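You operate a simulated robot arm through the tools that you are given. There is no shell and no other tool. Be economical: measure what you need, move in short steps, check, and stop when the job is done.

You are at the controls of a simulated two-armed robot. One attempt, no reset.

TASK
Pick up the gold tin that expires last from the fourth shelf from the bottom of the blue rack with one hand, pass it to the other hand and put it on the lower shelf of the long bench. Put one of the yellow sweets from the top of the wooden table on the top of the bin table. Open the white front lid. The order is free. Set down upright: gold tin.

It is judged by the outcome, as a careful person would: the job done as asked, and still so three seconds after it is handed in. It fails if anything else is knocked over, pushed out of place, dropped, spilled or broken. Lids that push on must go on centred and level and be pressed home; caps that screw on are set level and turned clockwise until they are tight.

THE ROBOT
Two 7-joint arms with two-finger parallel grippers on one trunk, on a base that drives. Base frame: it is fixed to the floor where the robot stands at the start and does not move with it; the origin is under the middle of the robot, x ahead of it, y to its left, z up. Units: mm, degrees, N and s.
The left shoulder is at the start at [50, 177, 1179], the right one opposite. With the tool pointing down near the work surface each hand reaches from about 220 to 700 mm from the robot's upright axis, wherever it stands, measured 20 degrees to its own side. Places, roughly: lower shelf of the long bench [-800, 2600, 300]; top of the bin table (144x15 cm) [-680, -1200, 700]; white front lid [-4900, 0, 900]. Payload 3.43 kg a hand.
The tool frame of a hand sits at the grasp point between the pads (the TCP): z along the fingers, y along the line on which they close. The tips reach 34 mm beyond it. The gripper opens to 128 mm. The fingers are 24 mm wide and 12 mm thick; the gripper's body (48 by 130 mm) begins 96 mm behind the TCP.
Orientation is that of the tool frame in the base frame, as [roll, pitch, yaw] about the fixed x, y, z axes, in that order (R = Rz(yaw) Ry(pitch) Rx(roll)). With the fingers straight down and closing along the base's y, the tool's x points along the base's -x, its y along +y and its z along -z.

THE INTERFACE
- The arms move only by the tool apply_moves. It takes "left_plan", "right_plan" or both (then of equal length, played together; a hand with none holds still); each is a list of rows, each a list of 7 numbers: the gripper command, from -1 (fully open) to 1 (shut), values between in proportion, then the shift along the tool's x, y, z in cm, then the turn, a rotation vector about the tool's x, y, z in degrees. In form: [[grip, x, y, z, ax, ay, az], ...]. A call has 1 to 10 rows; each row shifts and turns the commanded pose from where the row before left it, along the tool's axes as they then stand. Each row takes 0.2 s and may step no farther than 50 mm and 8.6 degrees from the row before; otherwise, or with a gripper value out of range, the whole call is refused. Where a pose cannot be reached the arm comes as near as it can. A force on the tool above 40 N (or 10 N above the force at the start of the call, whichever is more), or a blocked arm, ends the call early, and 0.2 s more pass. Each finger travels about 108 mm/s and halts on what it meets, pressing with about 34 N; the grip force reading is that of the motor and also rises with nothing between the fingers. The clock runs only during rows and for 0.2 s after the last one: add rows that do not move to give the fingers time. It gives the time, the measured TCP pose, the force on the tool (base axes), the opening and the grip force at its end, in the units of the frame above (readings bear some noise), with the torque about the TCP (base axes, N m) and any sound that the robot's microphone picked up, and new pictures: "show" is both (left out), scene, wrist or none (wrist: the cameras of the hands that moved).
- Cameras (640 x 400 px; columns grow to the right, rows downward): "scene" is now at [159.5, 16.8, 1344]; the picture's right is [0.19, -0.98, 0.00], its down [-0.55, -0.11, -0.83] and it looks along [0.81, 0.16, -0.56] (base axes); focal length 214 px, centre (320, 200). "left" rides on the left gripper at [76, 11, -160] in its tool frame; the picture's right is [-0.15, 0.99, 0.00], its down [-0.88, -0.13, -0.46] and it looks along [-0.45, -0.07, 0.89] (tool axes); focal length 234 px, centre (320, 200). "right" rides on the right gripper at [76, -11, -160] in its tool frame; the picture's right is [0.15, 0.99, 0.00], its down [-0.88, 0.13, -0.46] and it looks along [-0.45, 0.07, 0.89] (tool axes); focal length 234 px, centre (320, 200). There is no depth. A picture from a camera that has moved, and an enlarged one, comes with that camera's place and axes in the base frame and with its lens.
- lift_body(by): slides the trunk up (or, below 0, down) by that many mm; the arms and the scene camera ride with it, the base frame stays. It gives what a move gives, with no picture.
- base_move(legs): drives the robot by 1 to 6 legs, each [ahead, turn to the left] in mm and degrees, along the robot's own axes; the way and the turn of a leg run together, so that a leg with both is an arc; at most 1500 mm and 180 degrees a leg. The arms and the cameras ride along, it lands a little off, and it stops where it bumps. It gives what a move gives, and a new picture of the scene camera.
- turn_head(pan, tilt): turns the head with the scene camera to pan (to the left, within 80 degrees either way) and tilt (down, from -29 to 69), counted from straight ahead of the robot. It gives what a move gives, and a new picture of the scene camera.
- inspect(camera, box): a new picture of the part [left, top, right, bottom] of that camera's present view, enlarged. No time passes.
- sign_off(): hands the job in; it is judged then, once.

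Work in short steps. Places have to be worked out from the pictures, the camera data and where the tool is seen: move nearer, look again, correct. Check each grasp and each placing, and mend what went wrong. You have 165 turns and 260 pictures in all, those below and enlarged ones among them. Open the grippers and draw the arms clear of the work before you hand the job in, unless the task says otherwise; then end with one line.

The tools are called after ">>>" by a JSON object that holds its "op" and its "data". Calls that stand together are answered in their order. apply_moves: Moves the arms, as the interface text tells. Its arguments: {"type":"object","properties":{"left_plan":{"type":"array","items":{"type":"array","items":{"type":"number"}}},"right_plan":{"type":"array","items":{"type":"array","items":{"type":"number"}}},"show":{"type":"string","enum":["both","scene","wrist","none"]}},"required":[]} The other tools are called the same way: lift_body (by) slides the trunk up or down; base_move (legs) drives the base; turn_head (pan, tilt) turns the head that bears the scene camera; inspect (camera, box) takes an enlarged picture of a part of a camera's view; sign_off () hands the job in.

At the start:

```text
time: 0.0
left_eef_pos: [467.6, 356.6, 999.8]
left_ee_rot: [-179.9, 0.0, 180.0]
left_ft_force: [0.8, 0.7, 0.3]
left_wrist_torque: [0.0, 0.0, -0.01]
left_finger_gap: 127.9
left_gripper_force: 0.1
right_eef_pos: [370.0, -45.4, 999.0]
right_ee_rot: [179.9, 0.2, 180.0]
right_ft_force: [0.3, -0.3, 0.4]
right_wrist_torque: [0.03, 0.04, -0.01]
right_finger_gap: 128.2
right_gripper_force: 0.1
trunk travel left (down, up): [-350.0, 51.0]
robot x, y, heading: [2.3, 0.1, -0.1]
head pan, tilt: [11.2, 33.9]
```

scene: 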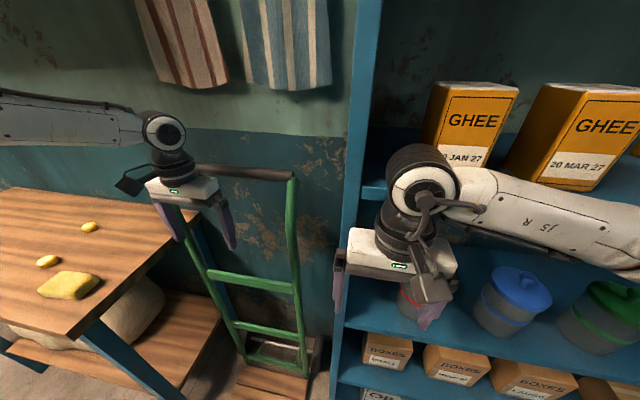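
right: 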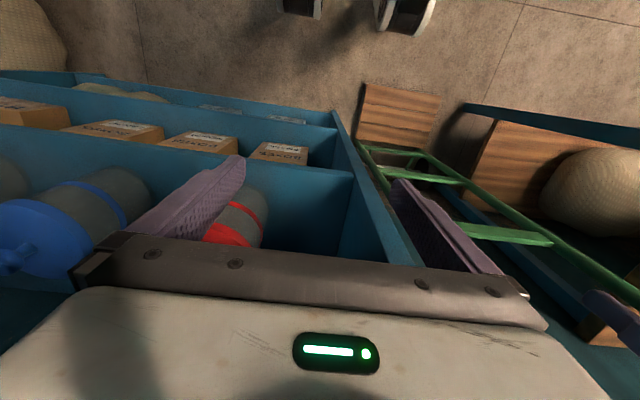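
left: 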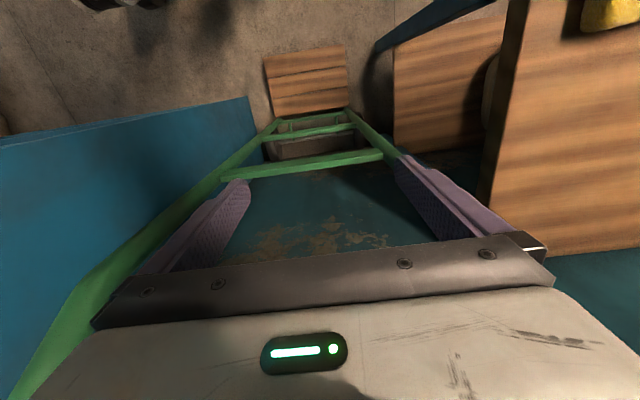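

The rack is ahead to the right with the GHEE tins on a high shelf. I turn the head to see the dates.

>>> {"op": "turn_head", "data": {"pan": -25, "tilt": 10}}

```text
time: 1.0
left_eef_pos: [467.5, 357.0, 998.9]
left_ee_rot: [180.0, 0.0, 180.0]
left_ft_force: [-0.7, -1.1, 0.1]
left_wrist_torque: [0.01, 0.01, 0.0]
left_finger_gap: 127.9
left_gripper_force: 0.1
right_eef_pos: [369.1, -44.1, 1000.3]
right_ee_rot: [-179.9, 0.1, 180.0]
right_ft_force: [0.0, 0.2, 0.6]
right_wrist_torque: [-0.03, 0.0, 0.01]
right_finger_gap: 128.0
right_gripper_force: 0.1
trunk travel left (down, up): [-350.0, 51.0]
robot x, y, heading: [0.7, -2.8, -0.1]
head pan, tilt: [-25.0, 10.0]
camera scene: at [156.9, -39.6, 1382.4], right [-0.42, -0.91, 0.0], down [-0.16, 0.07, -0.98], along [0.89, -0.42, -0.17], focal length 214 px, centre (320, 200)
```

scene: 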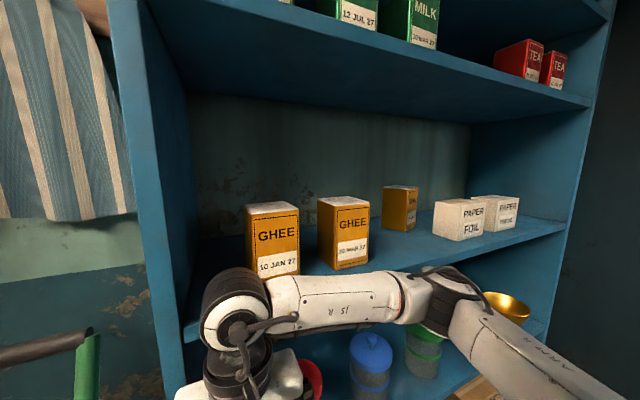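

>>> {"op": "inspect", "data": {"camera": "scene", "box": [230, 170, 430, 295]}}

>>> {"op": "turn_head", "data": {"pan": -40, "tilt": 40}}

>>> {"op": "turn_head", "data": {"pan": 60, "tilt": 30}}

```text
3.20 times, centred on (330, 232) of scene
camera zoom: at [156.9, -39.6, 1382.4], right [-0.42, -0.91, 0.0], down [-0.16, 0.07, -0.98], along [0.89, -0.42, -0.17], focal length 686 px, centre (288, 96)
```

zoom: 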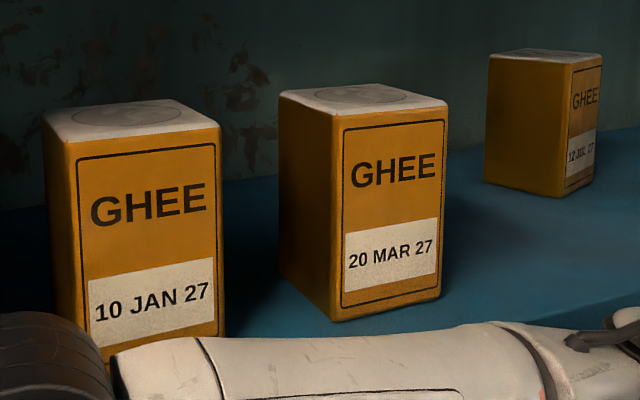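

```text
time: 2.0
left_eef_pos: [467.9, 356.3, 1000.2]
left_ee_rot: [-180.0, 0.0, 180.0]
left_ft_force: [0.6, 0.0, -0.5]
left_wrist_torque: [0.01, 0.0, 0.0]
left_finger_gap: 127.8
left_gripper_force: 0.1
right_eef_pos: [369.6, -44.1, 1000.8]
right_ee_rot: [180.0, 0.0, -180.0]
right_ft_force: [-0.9, -0.5, 0.9]
right_wrist_torque: [0.0, -0.03, -0.01]
right_finger_gap: 128.0
right_gripper_force: 0.0
trunk travel left (down, up): [-350.0, 51.0]
robot x, y, heading: [-0.0, 1.6, 0.0]
head pan, tilt: [-40.0, 40.0]
camera scene: at [137.7, -55.0, 1334.8], right [-0.64, -0.77, 0.0], down [-0.49, 0.41, -0.77], along [0.59, -0.49, -0.64], focal length 214 px, centre (320, 200)
```

scene: 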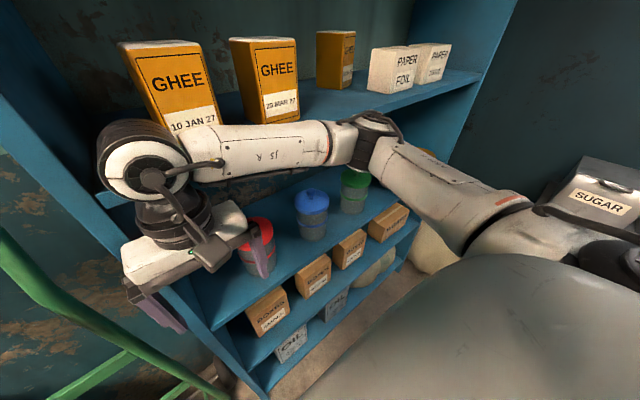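

```text
time: 3.7
left_eef_pos: [468.6, 356.7, 1000.0]
left_ee_rot: [180.0, -0.1, 180.0]
left_ft_force: [0.7, -0.4, 0.7]
left_wrist_torque: [0.02, -0.03, 0.0]
left_finger_gap: 127.9
left_gripper_force: 0.1
right_eef_pos: [370.4, -44.0, 999.4]
right_ee_rot: [-180.0, 0.0, 179.9]
right_ft_force: [-0.1, -0.1, -0.1]
right_wrist_torque: [0.01, -0.02, 0.02]
right_finger_gap: 128.1
right_gripper_force: 0.1
trunk travel left (down, up): [-350.0, 51.0]
robot x, y, heading: [1.5, -0.3, 0.1]
head pan, tilt: [60.0, 30.0]
camera scene: at [117.9, 77.9, 1350.1], right [0.87, -0.5, 0.0], down [-0.25, -0.43, -0.87], along [0.43, 0.75, -0.5], focal length 214 px, centre (320, 200)
```

scene: 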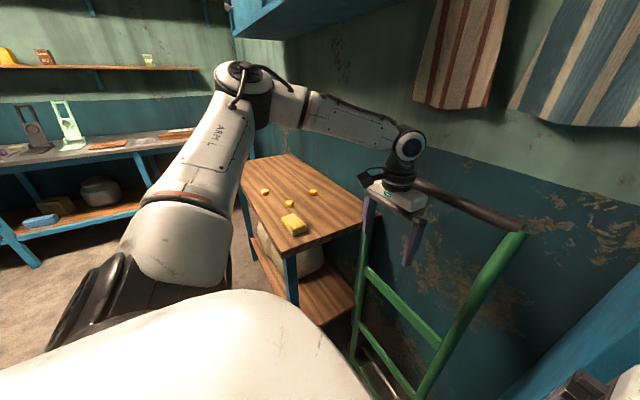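

The third tin appears to read 12 JUL 27. I back off from the rack to free the arms and get a baseline for triangulation.

>>> {"op": "base_move", "data": {"legs": [[-350, 0]]}}

>>> {"op": "turn_head", "data": {"pan": -30, "tilt": 15}}

>>> {"op": "inspect", "data": {"camera": "scene", "box": [200, 120, 440, 270]}}

```text
time: 6.0
left_eef_pos: [119.9, 358.2, 1000.9]
left_ee_rot: [180.0, 0.0, -179.7]
left_ft_force: [-0.1, -0.7, 0.5]
left_wrist_torque: [0.02, -0.04, 0.0]
left_finger_gap: 128.0
left_gripper_force: 0.0
right_eef_pos: [24.2, -43.9, 1000.9]
right_ee_rot: [180.0, 0.0, -179.7]
right_ft_force: [0.0, 0.4, 0.1]
right_wrist_torque: [-0.03, -0.02, -0.03]
right_finger_gap: 128.1
right_gripper_force: 0.1
trunk travel left (down, up): [-350.0, 51.0]
robot x, y, heading: [-345.2, -1.5, 0.1]
head pan, tilt: [60.0, 30.0]
camera scene: at [-227.8, 77.7, 1350.2], right [0.87, -0.5, 0.0], down [-0.25, -0.43, -0.87], along [0.43, 0.75, -0.5], focal length 214 px, centre (320, 200)
```

scene: 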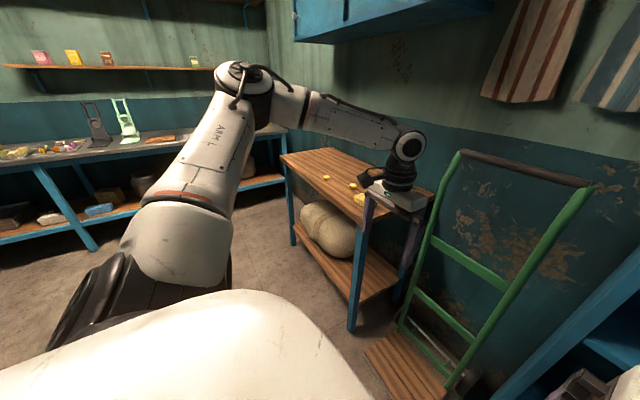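

```text
time: 7.6
left_eef_pos: [122.0, 358.2, 1000.9]
left_ee_rot: [-179.9, 0.0, -179.6]
left_ft_force: [-0.9, -0.1, 0.2]
left_wrist_torque: [0.01, 0.02, 0.0]
left_finger_gap: 128.0
left_gripper_force: 0.2
right_eef_pos: [24.7, -44.9, 998.8]
right_ee_rot: [180.0, 0.0, -179.8]
right_ft_force: [-0.3, -0.8, -0.2]
right_wrist_torque: [-0.01, -0.01, 0.01]
right_finger_gap: 128.0
right_gripper_force: 0.1
trunk travel left (down, up): [-350.0, 51.0]
robot x, y, heading: [-343.5, -1.8, 0.5]
head pan, tilt: [-30.0, 15.0]
camera scene: at [-191.0, -47.2, 1374.3], right [-0.5, -0.87, 0.0], down [-0.22, 0.13, -0.97], along [0.84, -0.48, -0.26], focal length 214 px, centre (320, 200)
```

scene: 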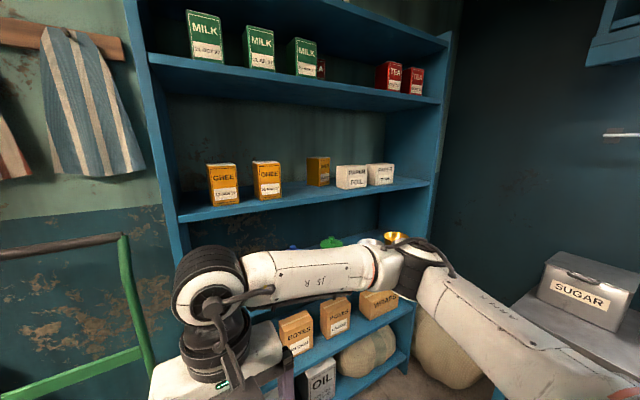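

```text
2.67 times, centred on (320, 195) of scene
camera zoom: at [-191.0, -47.2, 1374.3], right [-0.5, -0.87, 0.0], down [-0.22, 0.13, -0.97], along [0.84, -0.48, -0.26], focal length 572 px, centre (320, 213)
```

zoom: 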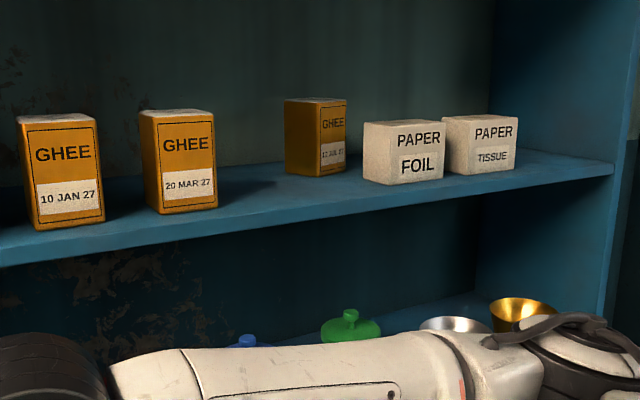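

Tin 3 (12 JUL 27) stands around (570,-480), shelf top z≈1210. I raise the trunk and start turning the right hand half a turn so its camera ends up above when the hand points ahead.

>>> {"op": "lift_body", "data": {"by": 50}}

>>> {"op": "apply_moves", "data": {"right_plan": [[-1, 0, -2, 0, 0, 0, 8.5], [-1, 0, -2, 0, 0, 0, 8.5], [-1, 0, -2, 0, 0, 0, 8.5], [-1, 0, -2, 0, 0, 0, 8.5], [-1, 0, -2, 0, 0, 0, 8.5], [-1, 0, 0, 0, 0, 0, 8.5], [-1, 0, 0, 0, 0, 0, 8.5], [-1, 0, 0, 0, 0, 0, 8.5], [-1, 0, 0, 0, 0, 0, 8.5], [-1, 0, 0, 0, 0, 0, 8.5]], "show": "none"}}

```text
time: 8.6
left_eef_pos: [120.4, 358.4, 1049.6]
left_ee_rot: [-180.0, -0.1, -179.7]
left_ft_force: [0.1, -0.1, -1.2]
left_wrist_torque: [0.03, -0.01, -0.01]
left_finger_gap: 128.2
left_gripper_force: 0.1
right_eef_pos: [24.8, -43.7, 1049.8]
right_ee_rot: [179.9, 0.0, -179.7]
right_ft_force: [-0.1, 0.6, 0.7]
right_wrist_torque: [0.04, 0.01, -0.04]
right_finger_gap: 127.8
right_gripper_force: 0.1
trunk travel left (down, up): [-400.0, 1.0]
robot x, y, heading: [-345.3, 2.9, 0.4]
head pan, tilt: [-30.0, 15.0]
```

```text
time: 10.8
left_eef_pos: [121.2, 358.4, 1049.7]
left_ee_rot: [180.0, 0.0, -179.7]
left_ft_force: [-0.9, 0.0, -0.4]
left_wrist_torque: [0.01, -0.03, -0.04]
left_finger_gap: 128.1
left_gripper_force: 0.1
right_eef_pos: [-3.1, -136.8, 1049.8]
right_ee_rot: [180.0, -0.1, 95.1]
right_ft_force: [-0.4, -0.3, 0.7]
right_wrist_torque: [0.02, 0.03, 0.03]
right_finger_gap: 127.8
right_gripper_force: 0.0
trunk travel left (down, up): [-400.0, 1.0]
robot x, y, heading: [-343.7, -1.0, 0.2]
head pan, tilt: [-30.0, 15.0]
```

It follows (yaw 95 now). I continue the half turn.

>>> {"op": "apply_moves", "data": {"right_plan": [[-1, 0, 0, 0, 0, 0, 8.5], [-1, 0, 0, 0, 0, 0, 8.5], [-1, 0, 0, 0, 0, 0, 8.5], [-1, 0, 0, 0, 0, 0, 8.5], [-1, 0, 0, 0, 0, 0, 8.5], [-1, 0, 0, 0, 0, 0, 8.5], [-1, 0, 0, 0, 0, 0, 8.5], [-1, 0, 0, 0, 0, 0, 8.5], [-1, 0, 0, 0, 0, 0, 8.5], [-1, 0, 0, 0, 0, 0, 8.5]], "show": "none"}}

```text
time: 12.9
left_eef_pos: [120.9, 359.2, 1049.2]
left_ee_rot: [180.0, -0.1, -179.7]
left_ft_force: [0.5, -0.2, 0.5]
left_wrist_torque: [0.0, 0.01, 0.01]
left_finger_gap: 127.9
left_gripper_force: 0.1
right_eef_pos: [-3.8, -137.8, 1049.9]
right_ee_rot: [-180.0, -0.1, 10.0]
right_ft_force: [-0.5, -0.3, -0.1]
right_wrist_torque: [-0.02, 0.0, 0.01]
right_finger_gap: 128.1
right_gripper_force: 0.0
trunk travel left (down, up): [-400.0, 1.0]
robot x, y, heading: [-343.2, -3.7, 0.3]
head pan, tilt: [-30.0, 15.0]
```

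Now I pitch the right hand up towards pointing ahead, raising it.

>>> {"op": "apply_moves", "data": {"right_plan": [[-1, 0, 1.5, -3, 0, 8.5, 0], [-1, 0.4, 1.5, -3, 0, 8.5, 0], [-1, 0.9, 1.5, -2.9, 0, 8.5, 0], [-1, 1.3, 1.5, -2.7, 0, 8.5, 0], [-1, 1.7, 1.5, -2.5, 0, 8.5, 0], [-1, 2, 1.5, -2.2, 0, 8.5, 0], [-1, 2.3, 1.5, -1.9, 0, 8.5, 0], [-1, 3, 1.5, -1.5, 0, 0, 0], [-1, 3, 1.5, -1.5, 0, 0, 0]]}}

```text
time: 14.9
left_eef_pos: [121.7, 359.5, 1049.9]
left_ee_rot: [179.9, 0.0, -179.8]
left_ft_force: [0.1, -0.2, -0.2]
left_wrist_torque: [-0.04, 0.01, 0.05]
left_finger_gap: 128.0
left_gripper_force: 0.0
right_eef_pos: [53.4, -271.2, 1355.5]
right_ee_rot: [179.8, -59.5, 10.3]
right_ft_force: [-0.2, 0.5, 0.1]
right_wrist_torque: [-0.01, -0.04, 0.01]
right_finger_gap: 128.0
right_gripper_force: 0.1
right hand out of reach, approached as far as the arm can: row 4, 5, 6, 7
trunk travel left (down, up): [-400.0, 1.0]
robot x, y, heading: [-344.7, 0.9, 0.2]
head pan, tilt: [-30.0, 15.0]
camera scene: at [-191.2, -47.2, 1424.3], right [-0.5, -0.87, 0.0], down [-0.22, 0.13, -0.97], along [0.84, -0.48, -0.26], focal length 214 px, centre (320, 200)
camera right: at [-45.6, -278.5, 1500.3], right [0.25, -0.96, 0.13], down [-0.8, -0.28, -0.53], along [0.54, 0.03, -0.84], focal length 234 px, centre (320, 200)
```

scene: 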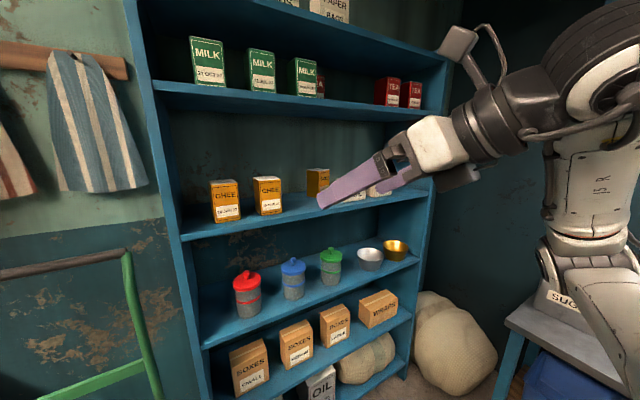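
right: 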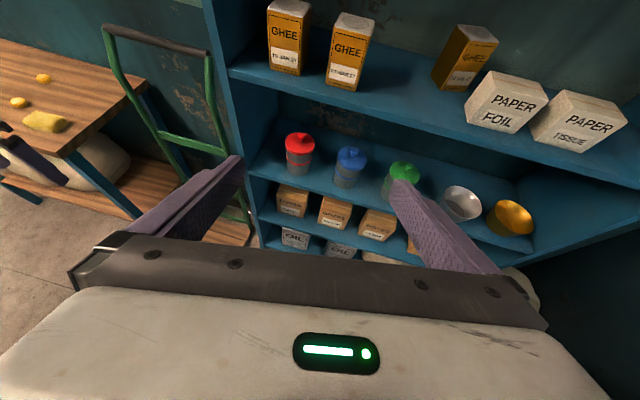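

The flipped hand pose works and gives a good view. I enlarge the tins in the wrist view.

>>> {"op": "inspect", "data": {"camera": "right", "box": [400, 0, 640, 150]}}

```text
2.67 times, centred on (520, 75) of right
camera zoom: at [-45.6, -278.5, 1500.3], right [0.25, -0.96, 0.13], down [-0.8, -0.28, -0.53], along [0.54, 0.03, -0.84], focal length 624 px, centre (-213, 533)
```

zoom: 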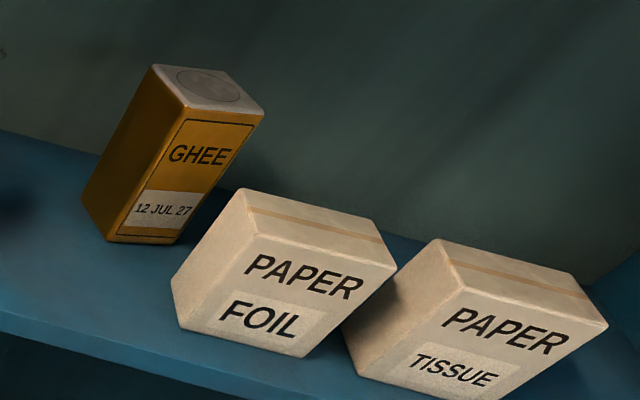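

12 JUL 27 is confirmed as the last date; the tin is about 64 mm square, 107 tall, centred near (576,-483), turned ~21°, with the foil box just in front-right. I draw the left hand in and drive round for a 21° approach.

>>> {"op": "apply_moves", "data": {"left_plan": [[-1, 4, 0, 0, 0, 0, 0], [-1, 4, 0, 0, 0, 0, 0], [-1, 4, 0, 0, 0, 0, 0]], "show": "none"}}

>>> {"op": "base_move", "data": {"legs": [[0, -90], [490, 0], [0, 111]]}}

```text
time: 15.8
left_eef_pos: [2.7, 358.1, 1049.5]
left_ee_rot: [179.9, 0.2, -179.6]
left_ft_force: [-0.1, 0.5, 0.1]
left_wrist_torque: [-0.01, 0.03, -0.03]
left_finger_gap: 127.9
left_gripper_force: 0.1
right_eef_pos: [52.4, -270.1, 1356.1]
right_ee_rot: [-180.0, -59.6, 10.3]
right_ft_force: [-0.4, -0.2, 0.3]
right_wrist_torque: [-0.04, 0.0, 0.02]
right_finger_gap: 128.3
right_gripper_force: 0.1
trunk travel left (down, up): [-400.0, 1.0]
robot x, y, heading: [-346.6, -3.0, 0.5]
head pan, tilt: [-30.0, 15.0]
```

```text
time: 27.1
left_eef_pos: [-160.2, -18.1, 1048.9]
left_ee_rot: [180.0, 0.1, -155.7]
left_ft_force: [-0.4, 0.1, -0.4]
left_wrist_torque: [0.05, 0.01, 0.01]
left_finger_gap: 128.2
left_gripper_force: 0.0
right_eef_pos: [140.9, -572.4, 1356.4]
right_ee_rot: [180.0, -59.5, 34.2]
right_ft_force: [-0.2, -0.2, 0.9]
right_wrist_torque: [0.02, 0.0, -0.01]
right_finger_gap: 128.2
right_gripper_force: 0.0
trunk travel left (down, up): [-400.0, 1.0]
robot x, y, heading: [-333.5, -485.6, 24.4]
head pan, tilt: [-30.0, 15.0]
camera scene: at [-173.7, -467.5, 1424.3], right [-0.1, -0.99, 0.0], down [-0.26, 0.03, -0.97], along [0.96, -0.1, -0.26], focal length 214 px, centre (320, 200)
```

scene: 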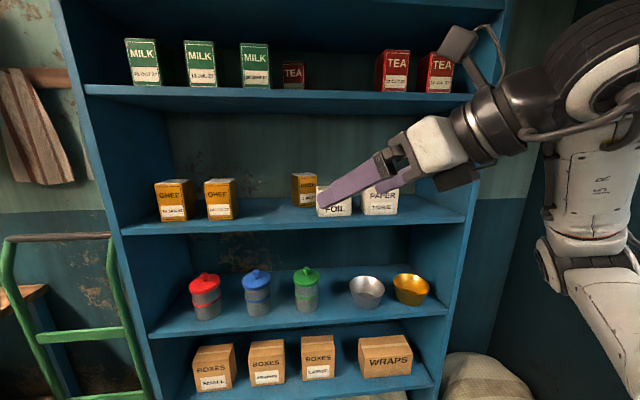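

I correct the hand's yaw to ~21.5° and shift it right before rolling in.

>>> {"op": "apply_moves", "data": {"right_plan": [[-1, 0, 3, 0, -5.47, 0, 3.22], [-1, 0, 3, 0, -5.47, 0, 3.22], [-1, 0, 3, 0, 0, 0, 0]], "show": "none"}}

>>> {"op": "base_move", "data": {"legs": [[250, 0]]}}

>>> {"op": "inspect", "data": {"camera": "right", "box": [0, 0, 640, 400]}}

```text
time: 27.9
left_eef_pos: [-160.9, -18.8, 1050.7]
left_ee_rot: [179.9, 0.0, -155.7]
left_ft_force: [-0.5, -0.2, 0.2]
left_wrist_torque: [0.01, -0.01, 0.0]
left_finger_gap: 128.1
left_gripper_force: 0.0
right_eef_pos: [180.4, -652.6, 1354.8]
right_ee_rot: [-179.9, -59.5, 21.4]
right_ft_force: [0.2, 0.0, -0.6]
right_wrist_torque: [0.03, -0.01, 0.0]
right_finger_gap: 127.9
right_gripper_force: 0.1
trunk travel left (down, up): [-400.0, 1.0]
robot x, y, heading: [-332.5, -488.4, 24.6]
head pan, tilt: [-30.0, 15.0]
```

```text
time: 29.8
left_eef_pos: [67.9, 84.5, 1050.3]
left_ee_rot: [-180.0, -0.1, -155.9]
left_ft_force: [-0.1, -0.5, -0.1]
left_wrist_torque: [-0.02, 0.03, -0.01]
left_finger_gap: 128.1
left_gripper_force: 0.1
right_eef_pos: [408.8, -549.5, 1354.8]
right_ee_rot: [-179.9, -59.5, 21.4]
right_ft_force: [-0.1, 0.2, 0.0]
right_wrist_torque: [0.05, -0.01, 0.02]
right_finger_gap: 128.0
right_gripper_force: 0.1
trunk travel left (down, up): [-400.0, 1.0]
robot x, y, heading: [-107.4, -385.7, 24.1]
head pan, tilt: [-30.0, 15.0]
camera scene: at [54.5, -365.5, 1424.2], right [-0.1, -0.99, 0.0], down [-0.26, 0.03, -0.97], along [0.96, -0.1, -0.26], focal length 214 px, centre (320, 200)
```

scene: 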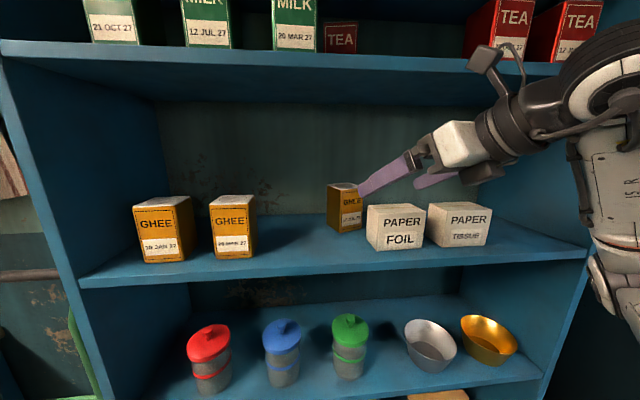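

```text
1.00 times, centred on (320, 200) of right (not enlarged: the box is as wide or as high as the picture)
camera zoom: at [313.6, -575.6, 1499.8], right [0.43, -0.89, 0.13], down [-0.73, -0.43, -0.53], along [0.52, 0.13, -0.84], focal length 234 px, centre (320, 200)
```

zoom: 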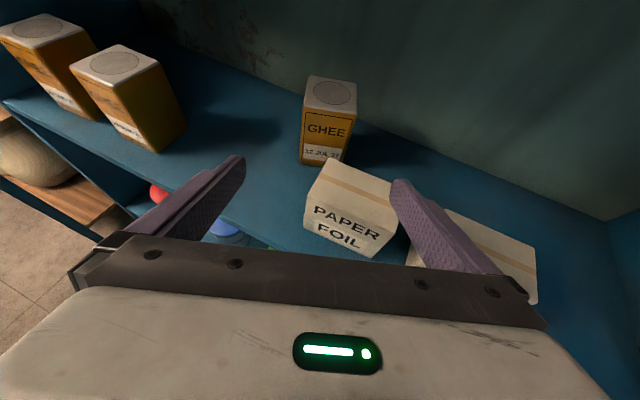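

I enlarge the wrist view to measure the tin and shelf more precisely.

>>> {"op": "inspect", "data": {"camera": "right", "box": [240, 60, 400, 160]}}

>>> {"op": "inspect", "data": {"camera": "right", "box": [260, 110, 420, 210]}}

```text
4.00 times, centred on (320, 110) of right
camera zoom: at [313.6, -575.6, 1499.8], right [0.43, -0.89, 0.13], down [-0.73, -0.43, -0.53], along [0.52, 0.13, -0.84], focal length 937 px, centre (320, 560)
```

zoom: 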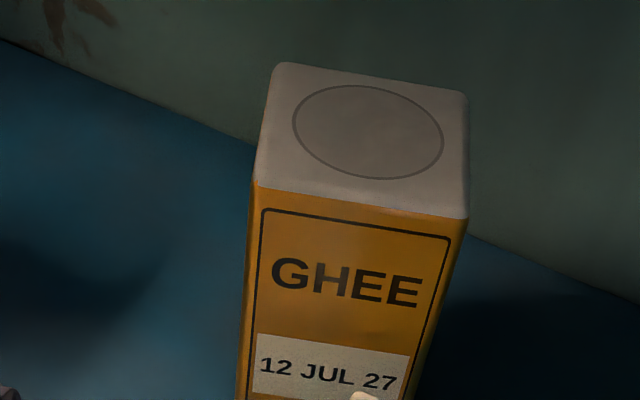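

```text
4.00 times, centred on (340, 160) of right
camera zoom: at [313.6, -575.6, 1499.8], right [0.43, -0.89, 0.13], down [-0.73, -0.43, -0.53], along [0.52, 0.13, -0.84], focal length 937 px, centre (240, 360)
```

zoom: 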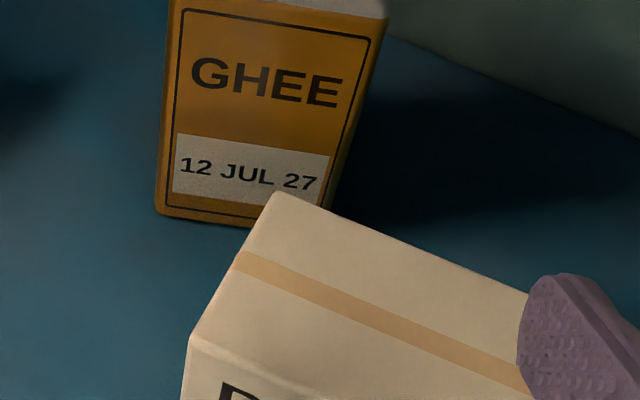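

Tin centre refined to (584,-490). The hand's camera bracket would be close to the shelf above, so I back off a little, flatten the tilt to 18° and lower to z≈1325.

>>> {"op": "apply_moves", "data": {"right_plan": [[-1, -1.52, 0.4, -2.58, 0, 0, 0], [-1, -1.52, 0.45, -2.58, 0, 0, 0], [-1, 0, 0, 0, 0, 6.25, 0], [-1, 0, 0, 0, 0, 6.25, 0], [-1, -2.85, 0, 0.93, 0, 0, 0]]}}

```text
time: 30.9
left_eef_pos: [66.9, 83.6, 1050.3]
left_ee_rot: [180.0, 0.0, -155.9]
left_ft_force: [-0.5, -0.4, -0.3]
left_wrist_torque: [0.01, -0.03, -0.02]
left_finger_gap: 128.1
left_gripper_force: 0.0
right_eef_pos: [359.6, -585.6, 1333.9]
right_ee_rot: [-179.9, -72.0, 21.4]
right_ft_force: [-0.2, -0.5, 0.1]
right_wrist_torque: [-0.01, -0.06, 0.04]
right_finger_gap: 127.8
right_gripper_force: 0.0
right hand out of reach, approached as far as the arm can: row 5
trunk travel left (down, up): [-400.0, 1.0]
robot x, y, heading: [-107.8, -382.5, 24.4]
head pan, tilt: [-30.0, 15.0]
camera scene: at [53.5, -366.1, 1424.4], right [-0.1, -0.99, 0.0], down [-0.26, 0.03, -0.97], along [0.96, -0.1, -0.26], focal length 214 px, centre (320, 200)
camera right: at [237.9, -622.5, 1454.0], right [0.41, -0.9, 0.14], down [-0.61, -0.38, -0.7], along [0.68, 0.2, -0.7], focal length 234 px, centre (320, 200)
```

scene: 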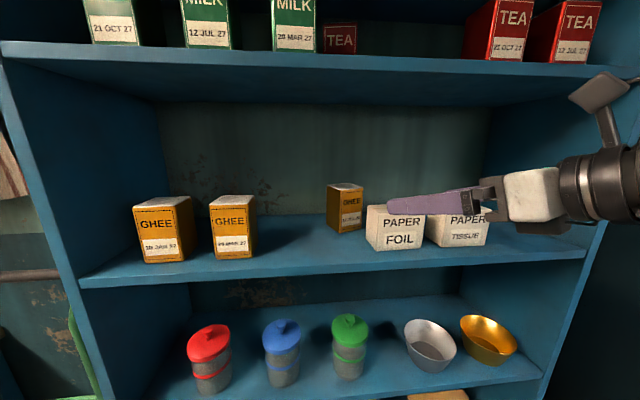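
right: 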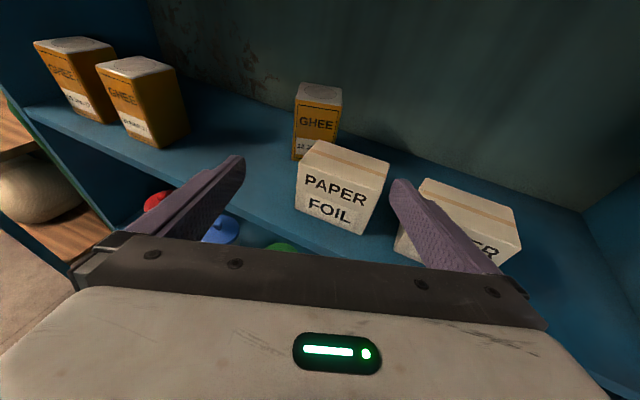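

Nearly as wanted. I advance level 120 mm with a slight lateral fix and look.

>>> {"op": "apply_moves", "data": {"right_plan": [[-1, 1.24, -0.25, 3.8, 0, 0, 0], [-1, 1.24, -0.25, 3.8, 0, 0, 0], [-1, 1.24, -0.2, 3.8, 0, 0, 0]]}}

```text
time: 31.8
left_eef_pos: [68.9, 83.3, 1048.8]
left_ee_rot: [-179.9, -0.1, -155.9]
left_ft_force: [-0.1, 0.3, -0.3]
left_wrist_torque: [-0.06, 0.06, 0.0]
left_finger_gap: 127.9
left_gripper_force: 0.1
right_eef_pos: [472.2, -531.6, 1333.5]
right_ee_rot: [-179.8, -72.0, 21.2]
right_ft_force: [0.1, 0.7, 0.1]
right_wrist_torque: [-0.01, 0.01, 0.01]
right_finger_gap: 128.0
right_gripper_force: 0.0
trunk travel left (down, up): [-400.0, 1.0]
robot x, y, heading: [-106.5, -383.2, 24.2]
head pan, tilt: [-30.0, 15.0]
camera scene: at [55.9, -365.2, 1423.9], right [-0.1, -0.99, 0.0], down [-0.26, 0.03, -0.97], along [0.96, -0.1, -0.26], focal length 214 px, centre (320, 200)
camera right: at [350.0, -568.7, 1453.5], right [0.4, -0.9, 0.14], down [-0.61, -0.38, -0.69], along [0.68, 0.2, -0.71], focal length 234 px, centre (320, 200)
```

scene: 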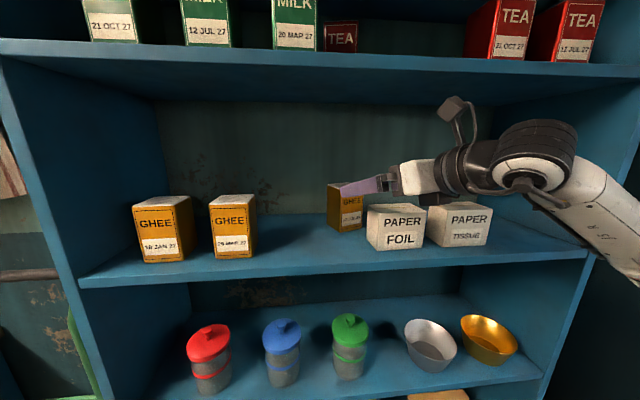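
right: 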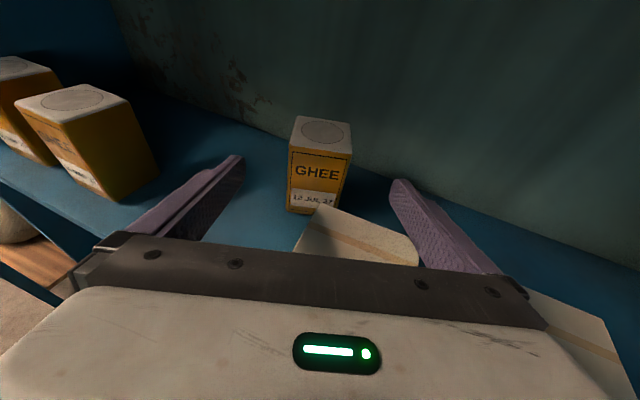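

The tin lies centred between the fingers. I go forward and down onto it.

>>> {"op": "apply_moves", "data": {"right_plan": [[-1, 0.93, 0.1, 2.85, 0, 0, 0], [-1, 0.93, 0.1, 2.85, 0, 0, 0], [-1, -0.74, 0, 2.34, 0, 0, 0], [-1, -0.74, 0, 2.34, 0, 0, 0], [-1, -0.72, 0, 2.3, 0, 0, 0]]}}

```text
time: 33.0
left_eef_pos: [66.5, 84.0, 1050.9]
left_ee_rot: [-179.9, 0.1, -155.9]
left_ft_force: [0.3, -0.9, 0.5]
left_wrist_torque: [-0.01, 0.03, 0.0]
left_finger_gap: 127.9
left_gripper_force: 0.0
right_eef_pos: [580.4, -491.8, 1297.0]
right_ee_rot: [179.8, -72.7, 21.6]
right_ft_force: [-1.0, -1.4, 17.0]
right_wrist_torque: [-0.75, 1.81, 0.1]
right_finger_gap: 128.1
right_gripper_force: 0.0
trunk travel left (down, up): [-400.0, 1.0]
robot x, y, heading: [-107.6, -384.5, 24.1]
head pan, tilt: [-30.0, 15.0]
camera scene: at [51.4, -365.6, 1425.1], right [-0.1, -0.99, 0.0], down [-0.26, 0.03, -0.97], along [0.96, -0.1, -0.26], focal length 214 px, centre (320, 200)
camera right: at [456.2, -529.3, 1415.7], right [0.4, -0.91, 0.14], down [-0.6, -0.38, -0.7], along [0.69, 0.2, -0.7], focal length 234 px, centre (320, 200)
```

scene: 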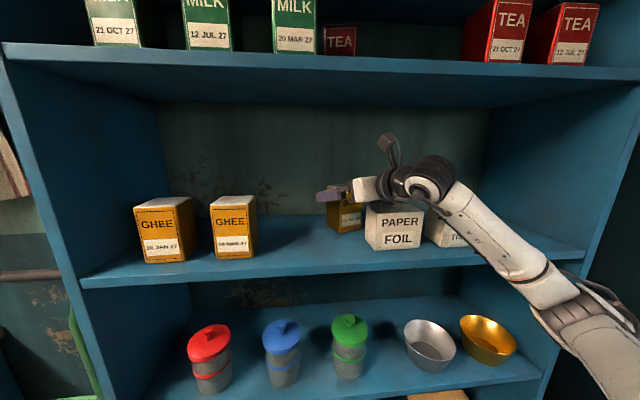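
right: 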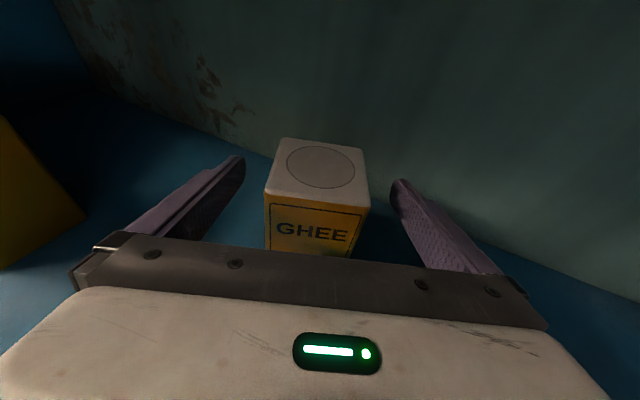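

A 17 N upward force: the palm touches the foil box. I raise 11 mm, then close.

>>> {"op": "apply_moves", "data": {"right_plan": [[-1, 1.05, 0.0, -0.2, 0, 0, 0], [-1, 0, 0, 0, 0, 0, 0]], "show": "wrist"}}

```text
time: 33.5
left_eef_pos: [67.1, 84.0, 1049.8]
left_ee_rot: [-180.0, 0.0, -155.8]
left_ft_force: [-0.3, 0.6, -0.3]
left_wrist_torque: [-0.02, 0.0, 0.0]
left_finger_gap: 127.9
left_gripper_force: 0.0
right_eef_pos: [583.2, -490.8, 1302.0]
right_ee_rot: [179.9, -71.9, 21.4]
right_ft_force: [0.2, -0.5, 0.1]
right_wrist_torque: [-0.03, 0.03, -0.01]
right_finger_gap: 128.0
right_gripper_force: 0.0
trunk travel left (down, up): [-400.0, 1.0]
robot x, y, heading: [-106.7, -381.1, 23.9]
head pan, tilt: [-30.0, 15.0]
camera right: at [461.3, -527.6, 1421.8], right [0.4, -0.9, 0.14], down [-0.61, -0.38, -0.7], along [0.68, 0.2, -0.71], focal length 234 px, centre (320, 200)
```

right: 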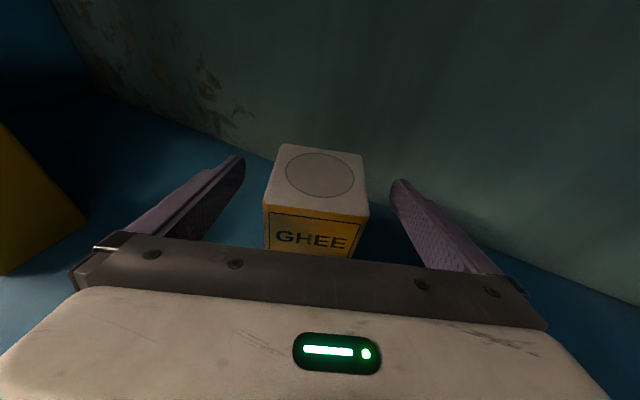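

Free now. I close the fingers.

>>> {"op": "apply_moves", "data": {"right_plan": [[0, 0, 0, 0, 0, 0, 0], [0.6, 0, 0, 0, 0, 0, 0], [1, 0, 0, 0, 0, 0, 0], [1, 0, 0, 0, 0, 0, 0]], "show": "both"}}

```text
time: 34.5
left_eef_pos: [68.2, 83.8, 1050.4]
left_ee_rot: [-180.0, 0.0, -155.9]
left_ft_force: [-0.6, -0.2, -0.6]
left_wrist_torque: [0.03, 0.01, 0.0]
left_finger_gap: 128.1
left_gripper_force: 0.0
right_eef_pos: [583.8, -491.2, 1302.9]
right_ee_rot: [180.0, -71.9, 21.4]
right_ft_force: [-1.5, 0.4, -0.3]
right_wrist_torque: [-0.01, -0.02, 0.01]
right_finger_gap: 71.9
right_gripper_force: 34.3
trunk travel left (down, up): [-400.0, 1.0]
robot x, y, heading: [-104.3, -383.6, 24.0]
head pan, tilt: [-30.0, 15.0]
camera scene: at [53.7, -365.7, 1424.3], right [-0.1, -0.99, 0.0], down [-0.26, 0.03, -0.97], along [0.96, -0.1, -0.26], focal length 214 px, centre (320, 200)
camera right: at [460.9, -527.5, 1422.4], right [0.4, -0.9, 0.14], down [-0.61, -0.38, -0.7], along [0.68, 0.2, -0.7], focal length 234 px, centre (320, 200)
```

scene: 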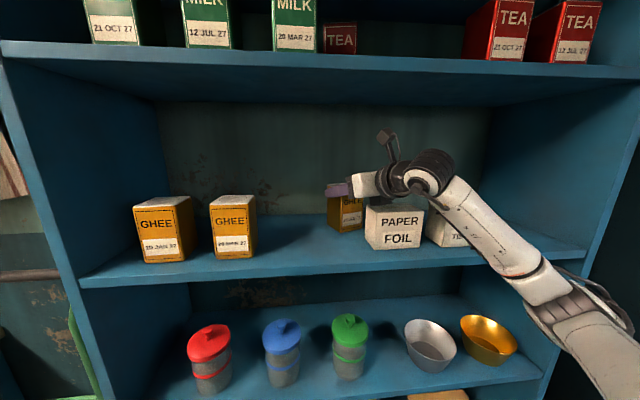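
right: 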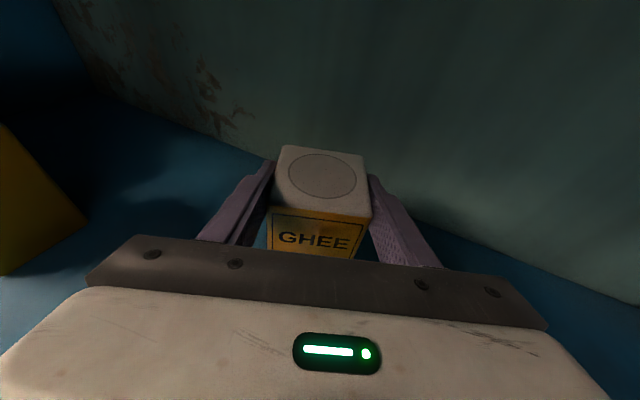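

Gripped (72 mm). I lift 30 mm and shift left to clear the foil box.

>>> {"op": "apply_moves", "data": {"right_plan": [[1, 1.43, 0, -0.46, 0, 0, 0], [1, 1.43, 0, -0.46, 0, 0, 0], [1, 0.384, -3.165, 1.18, 0, 0, 0], [1, 0.384, -3.165, 1.18, 0, 0, 0], [1, 0.384, -3.165, 1.18, 0, 0, 0], [1, 0.25, -2.1, 0.8, 0, 0, 0]]}}

```text
time: 36.0
left_eef_pos: [67.7, 84.0, 1050.3]
left_ee_rot: [179.9, -0.1, -155.9]
left_ft_force: [0.4, 0.9, 0.5]
left_wrist_torque: [0.0, 0.02, -0.05]
left_finger_gap: 127.9
left_gripper_force: 0.0
right_eef_pos: [581.9, -365.9, 1333.5]
right_ee_rot: [180.0, -72.0, 21.5]
right_ft_force: [-0.1, -0.1, -4.3]
right_wrist_torque: [-0.01, 0.03, 0.02]
right_finger_gap: 71.5
right_gripper_force: 34.3
trunk travel left (down, up): [-400.0, 1.0]
robot x, y, heading: [-105.1, -382.1, 24.2]
head pan, tilt: [-30.0, 15.0]
camera scene: at [54.4, -365.5, 1424.2], right [-0.1, -0.99, 0.0], down [-0.26, 0.03, -0.97], along [0.96, -0.1, -0.26], focal length 214 px, centre (320, 200)
camera right: at [459.2, -402.9, 1452.5], right [0.4, -0.9, 0.14], down [-0.61, -0.38, -0.7], along [0.68, 0.19, -0.7], focal length 234 px, centre (320, 200)
```

scene: 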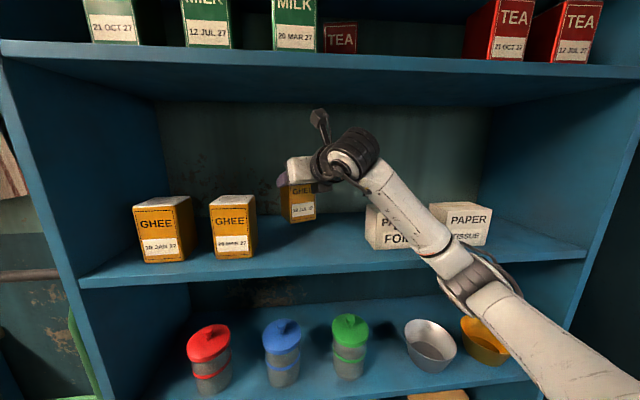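
right: 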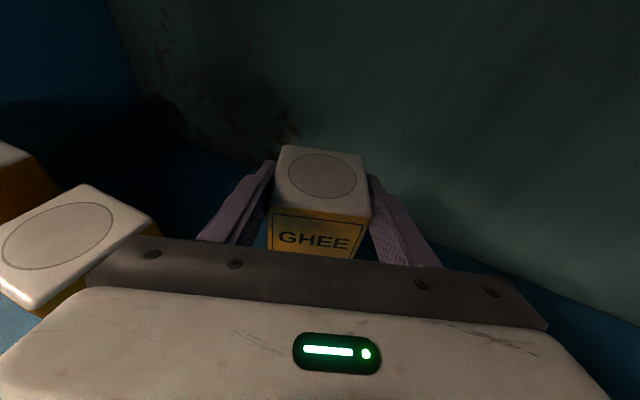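

Lifted cleanly. I draw it straight back out of the shelf.

>>> {"op": "apply_moves", "data": {"right_plan": [[1, -1.15, -1.46, -3.54, 0, 0, 0], [1, -1.15, -1.46, -3.54, 0, 0, 0], [1, -1.15, -1.46, -3.54, 0, 0, 0]], "show": "scene"}}

>>> {"op": "base_move", "data": {"legs": [[-350, 0]]}}

```text
time: 36.8
left_eef_pos: [68.4, 85.0, 1049.3]
left_ee_rot: [-180.0, 0.0, -155.9]
left_ft_force: [-0.6, -0.1, 0.5]
left_wrist_torque: [0.02, -0.03, 0.02]
left_finger_gap: 128.1
left_gripper_force: 0.1
right_eef_pos: [461.9, -367.0, 1332.0]
right_ee_rot: [179.9, -72.0, 21.5]
right_ft_force: [-0.3, 0.2, -5.2]
right_wrist_torque: [-0.04, 0.06, 0.01]
right_finger_gap: 72.1
right_gripper_force: 33.6
trunk travel left (down, up): [-400.0, 1.0]
robot x, y, heading: [-106.8, -381.5, 23.9]
head pan, tilt: [-30.0, 15.0]
camera scene: at [53.5, -365.5, 1424.4], right [-0.1, -0.99, 0.0], down [-0.26, 0.03, -0.97], along [0.96, -0.1, -0.26], focal length 214 px, centre (320, 200)
```

scene: 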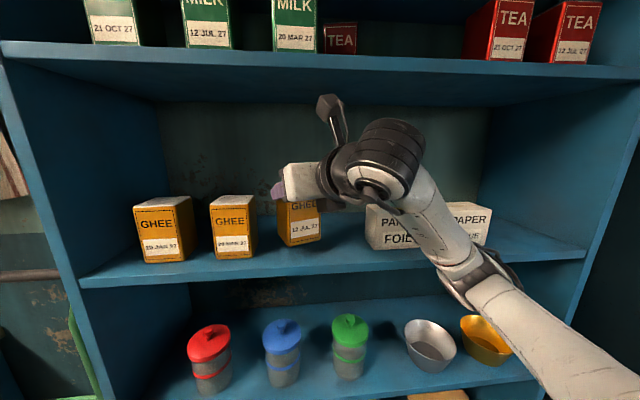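

```text
time: 39.0
left_eef_pos: [-251.1, -58.1, 1049.5]
left_ee_rot: [180.0, 0.0, -155.7]
left_ft_force: [-0.4, -1.1, 0.7]
left_wrist_torque: [-0.01, -0.03, 0.01]
left_finger_gap: 128.1
left_gripper_force: 0.0
right_eef_pos: [145.0, -507.4, 1333.6]
right_ee_rot: [179.9, -72.0, 21.8]
right_ft_force: [-0.8, -0.1, -5.3]
right_wrist_torque: [0.0, 0.04, 0.01]
right_finger_gap: 71.9
right_gripper_force: 34.1
trunk travel left (down, up): [-400.0, 1.0]
robot x, y, heading: [-423.8, -525.5, 24.5]
head pan, tilt: [-30.0, 15.0]
camera scene: at [-263.6, -508.3, 1424.3], right [-0.1, -1.0, 0.0], down [-0.26, 0.03, -0.97], along [0.96, -0.09, -0.26], focal length 214 px, centre (320, 200)
```

scene: 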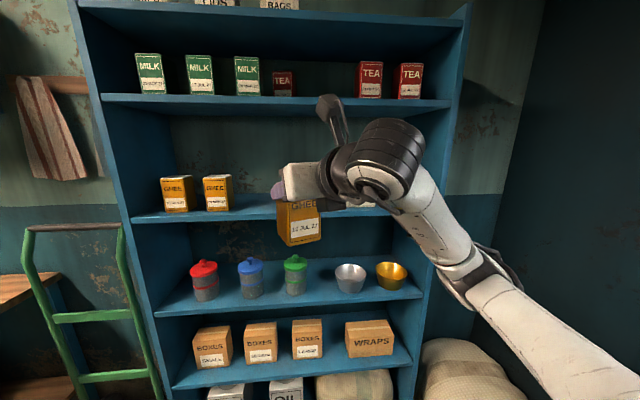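

Out of the rack with the tin. Now the handover: I turn the left hand (yaw, then pitch) so it can take the tin's lower half from the left.

>>> {"op": "apply_moves", "data": {"left_plan": [[-1, 0, 0, 0, 0, 0, -8.5], [-1, 0, 0, 0, 0, 0, -8.5], [-1, 0, 0, 0, 0, 0, -8.5], [-1, 0, 0, 0, 0, 0, -8.5], [-1, 0, 0, 0, 0, 0, -8.5], [-1, 0, 0, 0, 0, 0, -8.5], [-1, 0, 0, 0, 0, 0, -8.5], [-1, 0, 0, 0, 0, 0, -8.5], [-1, 0, 0, 0, 0, 0, -8.5], [-1, 0, 0, 0, 0, 0, -8.5]], "show": "none"}}

>>> {"op": "apply_moves", "data": {"left_plan": [[-1, 0, 0, 0, 0, 0, -8.5], [-1, 0, 0, 0, 0, 0, -8.5], [-1, 0, 0, 0, 0, 0, -8.5], [-1, 0, 0, 0, 0, 0, -8.5], [-1, 0, -1, -2, 0, 8.5, 0], [-1, 0.3, -1, -2, 0, 8.5, 0], [-1, 0.6, -1, -2, 0, 8.5, 0], [-1, 1, -1, -2, 0, 8.5, 0], [-1, 1.3, 0, -2, 0, 8.5, 0], [-1, 1.6, 0, -2, 0, 8.5, 0]], "show": "none"}}

>>> {"op": "turn_head", "data": {"pan": 0, "tilt": 20}}

```text
time: 41.2
left_eef_pos: [-251.5, -56.6, 1049.7]
left_ee_rot: [180.0, -0.1, -70.4]
left_ft_force: [-0.3, 0.3, -0.3]
left_wrist_torque: [0.01, 0.04, 0.0]
left_finger_gap: 128.0
left_gripper_force: 0.2
right_eef_pos: [145.8, -507.2, 1333.9]
right_ee_rot: [-179.9, -71.9, 21.8]
right_ft_force: [-0.1, 0.3, -4.9]
right_wrist_torque: [-0.02, 0.02, -0.02]
right_finger_gap: 71.9
right_gripper_force: 34.0
trunk travel left (down, up): [-400.0, 1.0]
robot x, y, heading: [-421.7, -525.4, 24.3]
head pan, tilt: [-30.0, 15.0]
```

```text
time: 43.4
left_eef_pos: [-228.6, -24.3, 1181.7]
left_ee_rot: [-180.0, -51.1, -36.6]
left_ft_force: [-0.5, 0.3, 0.2]
left_wrist_torque: [0.01, 0.01, 0.01]
left_finger_gap: 127.9
left_gripper_force: 0.0
right_eef_pos: [144.7, -506.5, 1332.6]
right_ee_rot: [179.8, -71.9, 21.6]
right_ft_force: [-0.1, -0.1, -5.7]
right_wrist_torque: [-0.05, 0.0, 0.02]
right_finger_gap: 71.8
right_gripper_force: 34.1
trunk travel left (down, up): [-400.0, 1.0]
robot x, y, heading: [-421.6, -527.1, 24.6]
head pan, tilt: [-30.0, 15.0]
```

```text
time: 44.4
left_eef_pos: [-229.2, -24.4, 1181.1]
left_ee_rot: [179.9, -50.9, -36.5]
left_ft_force: [0.5, -0.5, -0.1]
left_wrist_torque: [0.0, -0.03, 0.02]
left_finger_gap: 127.6
left_gripper_force: 0.2
right_eef_pos: [145.0, -506.7, 1332.0]
right_ee_rot: [-180.0, -71.9, 21.7]
right_ft_force: [-0.2, 0.4, -5.3]
right_wrist_torque: [-0.03, 0.03, 0.03]
right_finger_gap: 71.7
right_gripper_force: 34.2
trunk travel left (down, up): [-400.0, 1.0]
robot x, y, heading: [-423.9, -525.0, 24.6]
head pan, tilt: [0.0, 20.0]
camera scene: at [-271.2, -460.5, 1416.1], right [0.41, -0.91, 0.0], down [-0.31, -0.14, -0.94], along [0.86, 0.39, -0.34], focal length 214 px, centre (320, 200)
```

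scene: 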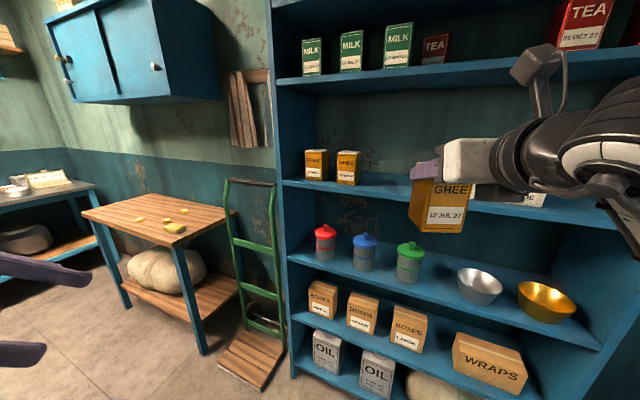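

I swing the tin to the front of the robot: yaw the right hand 33° left, then shift it left and down.

>>> {"op": "apply_moves", "data": {"right_plan": [[1, 0, 0, 0, 7.85, 0, -2.55], [1, 0, 0, 0, 7.85, 0, -2.55], [1, 0, 0, 0, 7.85, 0, -2.55], [1, 0, 0, 0, 7.85, 0, -2.55], [1, -0.88, -3.54, 1.83, 0, 0, 0], [1, -0.88, -3.54, 1.83, 0, 0, 0], [1, -0.88, -3.54, 1.83, 0, 0, 0], [1, -0.88, -3.54, 1.83, 0, 0, 0], [1, -0.88, -3.54, 1.83, 0, 0, 0]], "show": "scene"}}

```text
time: 46.4
left_eef_pos: [-228.6, -23.4, 1181.6]
left_ee_rot: [179.9, -51.0, -36.4]
left_ft_force: [0.0, 0.5, -0.9]
left_wrist_torque: [0.0, -0.02, -0.01]
left_finger_gap: 127.9
left_gripper_force: 0.1
right_eef_pos: [43.8, -343.4, 1260.8]
right_ee_rot: [-179.9, -72.0, 54.5]
right_ft_force: [-0.9, 0.3, -4.3]
right_wrist_torque: [-0.08, 0.05, -0.01]
right_finger_gap: 71.8
right_gripper_force: 33.4
trunk travel left (down, up): [-400.0, 1.0]
robot x, y, heading: [-424.4, -525.1, 24.6]
head pan, tilt: [0.0, 20.0]
camera scene: at [-271.6, -459.2, 1416.1], right [0.41, -0.91, 0.0], down [-0.31, -0.14, -0.94], along [0.86, 0.39, -0.34], focal length 214 px, centre (320, 200)
```

scene: 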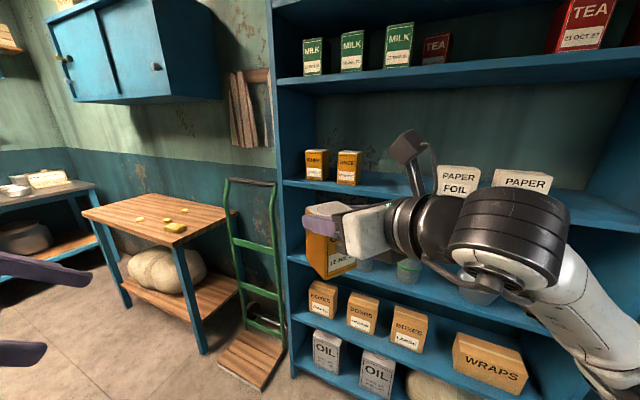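

Tin now in front at (44,-343); its bottom about z 1168. I bring the left hand to a pre-grasp 170 mm off along its 90° approach.

>>> {"op": "apply_moves", "data": {"left_plan": [[-1, 0, 0, 0, 0, 7, 0], [-1, 0, 0, 0, 0, 7, 0], [-1, 0, 0, 0, 0.9, 7, 0], [-1, 1.6, 1.66, 3.66, 0, 0, 0], [-1, 1.6, 1.66, 3.66, 0, 0, 0], [-1, 1.6, 1.66, 3.66, 0, 0, 0], [-1, 1.6, 1.66, 3.66, 0, 0, 0], [-1, 1.6, 1.66, 3.66, 0, 0, 0], [-1, 1.6, 1.66, 3.66, 0, 0, 0]]}}

```text
time: 48.4
left_eef_pos: [-93.3, -245.9, 1204.8]
left_ee_rot: [-179.1, -72.1, -36.6]
left_ft_force: [-0.6, 0.1, 0.0]
left_wrist_torque: [-0.02, 0.0, -0.01]
left_finger_gap: 128.2
left_gripper_force: 0.0
right_eef_pos: [45.6, -344.1, 1260.0]
right_ee_rot: [-179.8, -71.9, 54.5]
right_ft_force: [0.2, -0.2, -4.7]
right_wrist_torque: [-0.04, 0.02, -0.02]
right_finger_gap: 71.9
right_gripper_force: 34.0
trunk travel left (down, up): [-400.0, 1.0]
robot x, y, heading: [-420.9, -526.4, 24.0]
head pan, tilt: [0.0, 20.0]
camera scene: at [-270.4, -460.5, 1416.0], right [0.41, -0.91, 0.0], down [-0.31, -0.14, -0.94], along [0.86, 0.39, -0.34], focal length 214 px, centre (320, 200)
camera left: at [-206.1, -180.5, 1327.0], right [-0.61, -0.78, -0.14], down [-0.49, 0.52, -0.7], along [0.62, -0.36, -0.7], focal length 234 px, centre (320, 200)
```

scene: 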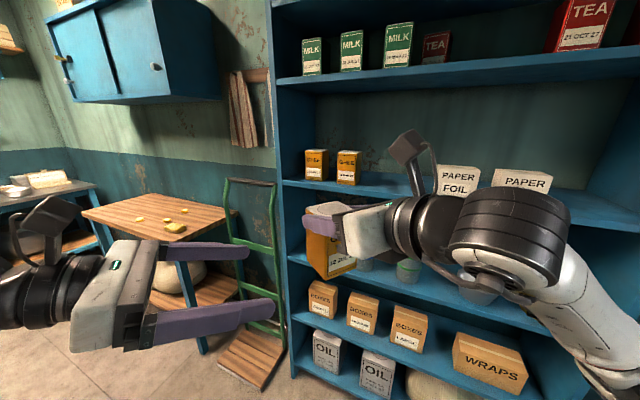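
left: 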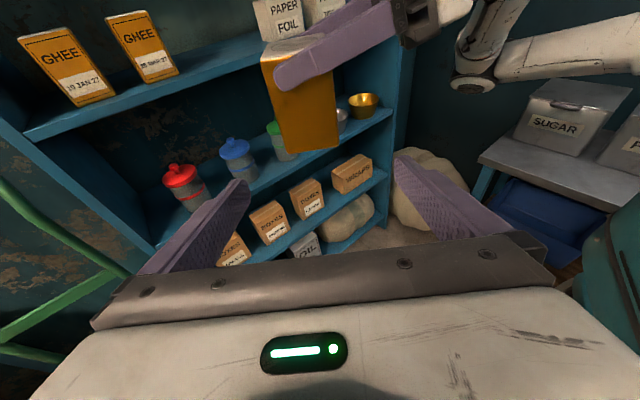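

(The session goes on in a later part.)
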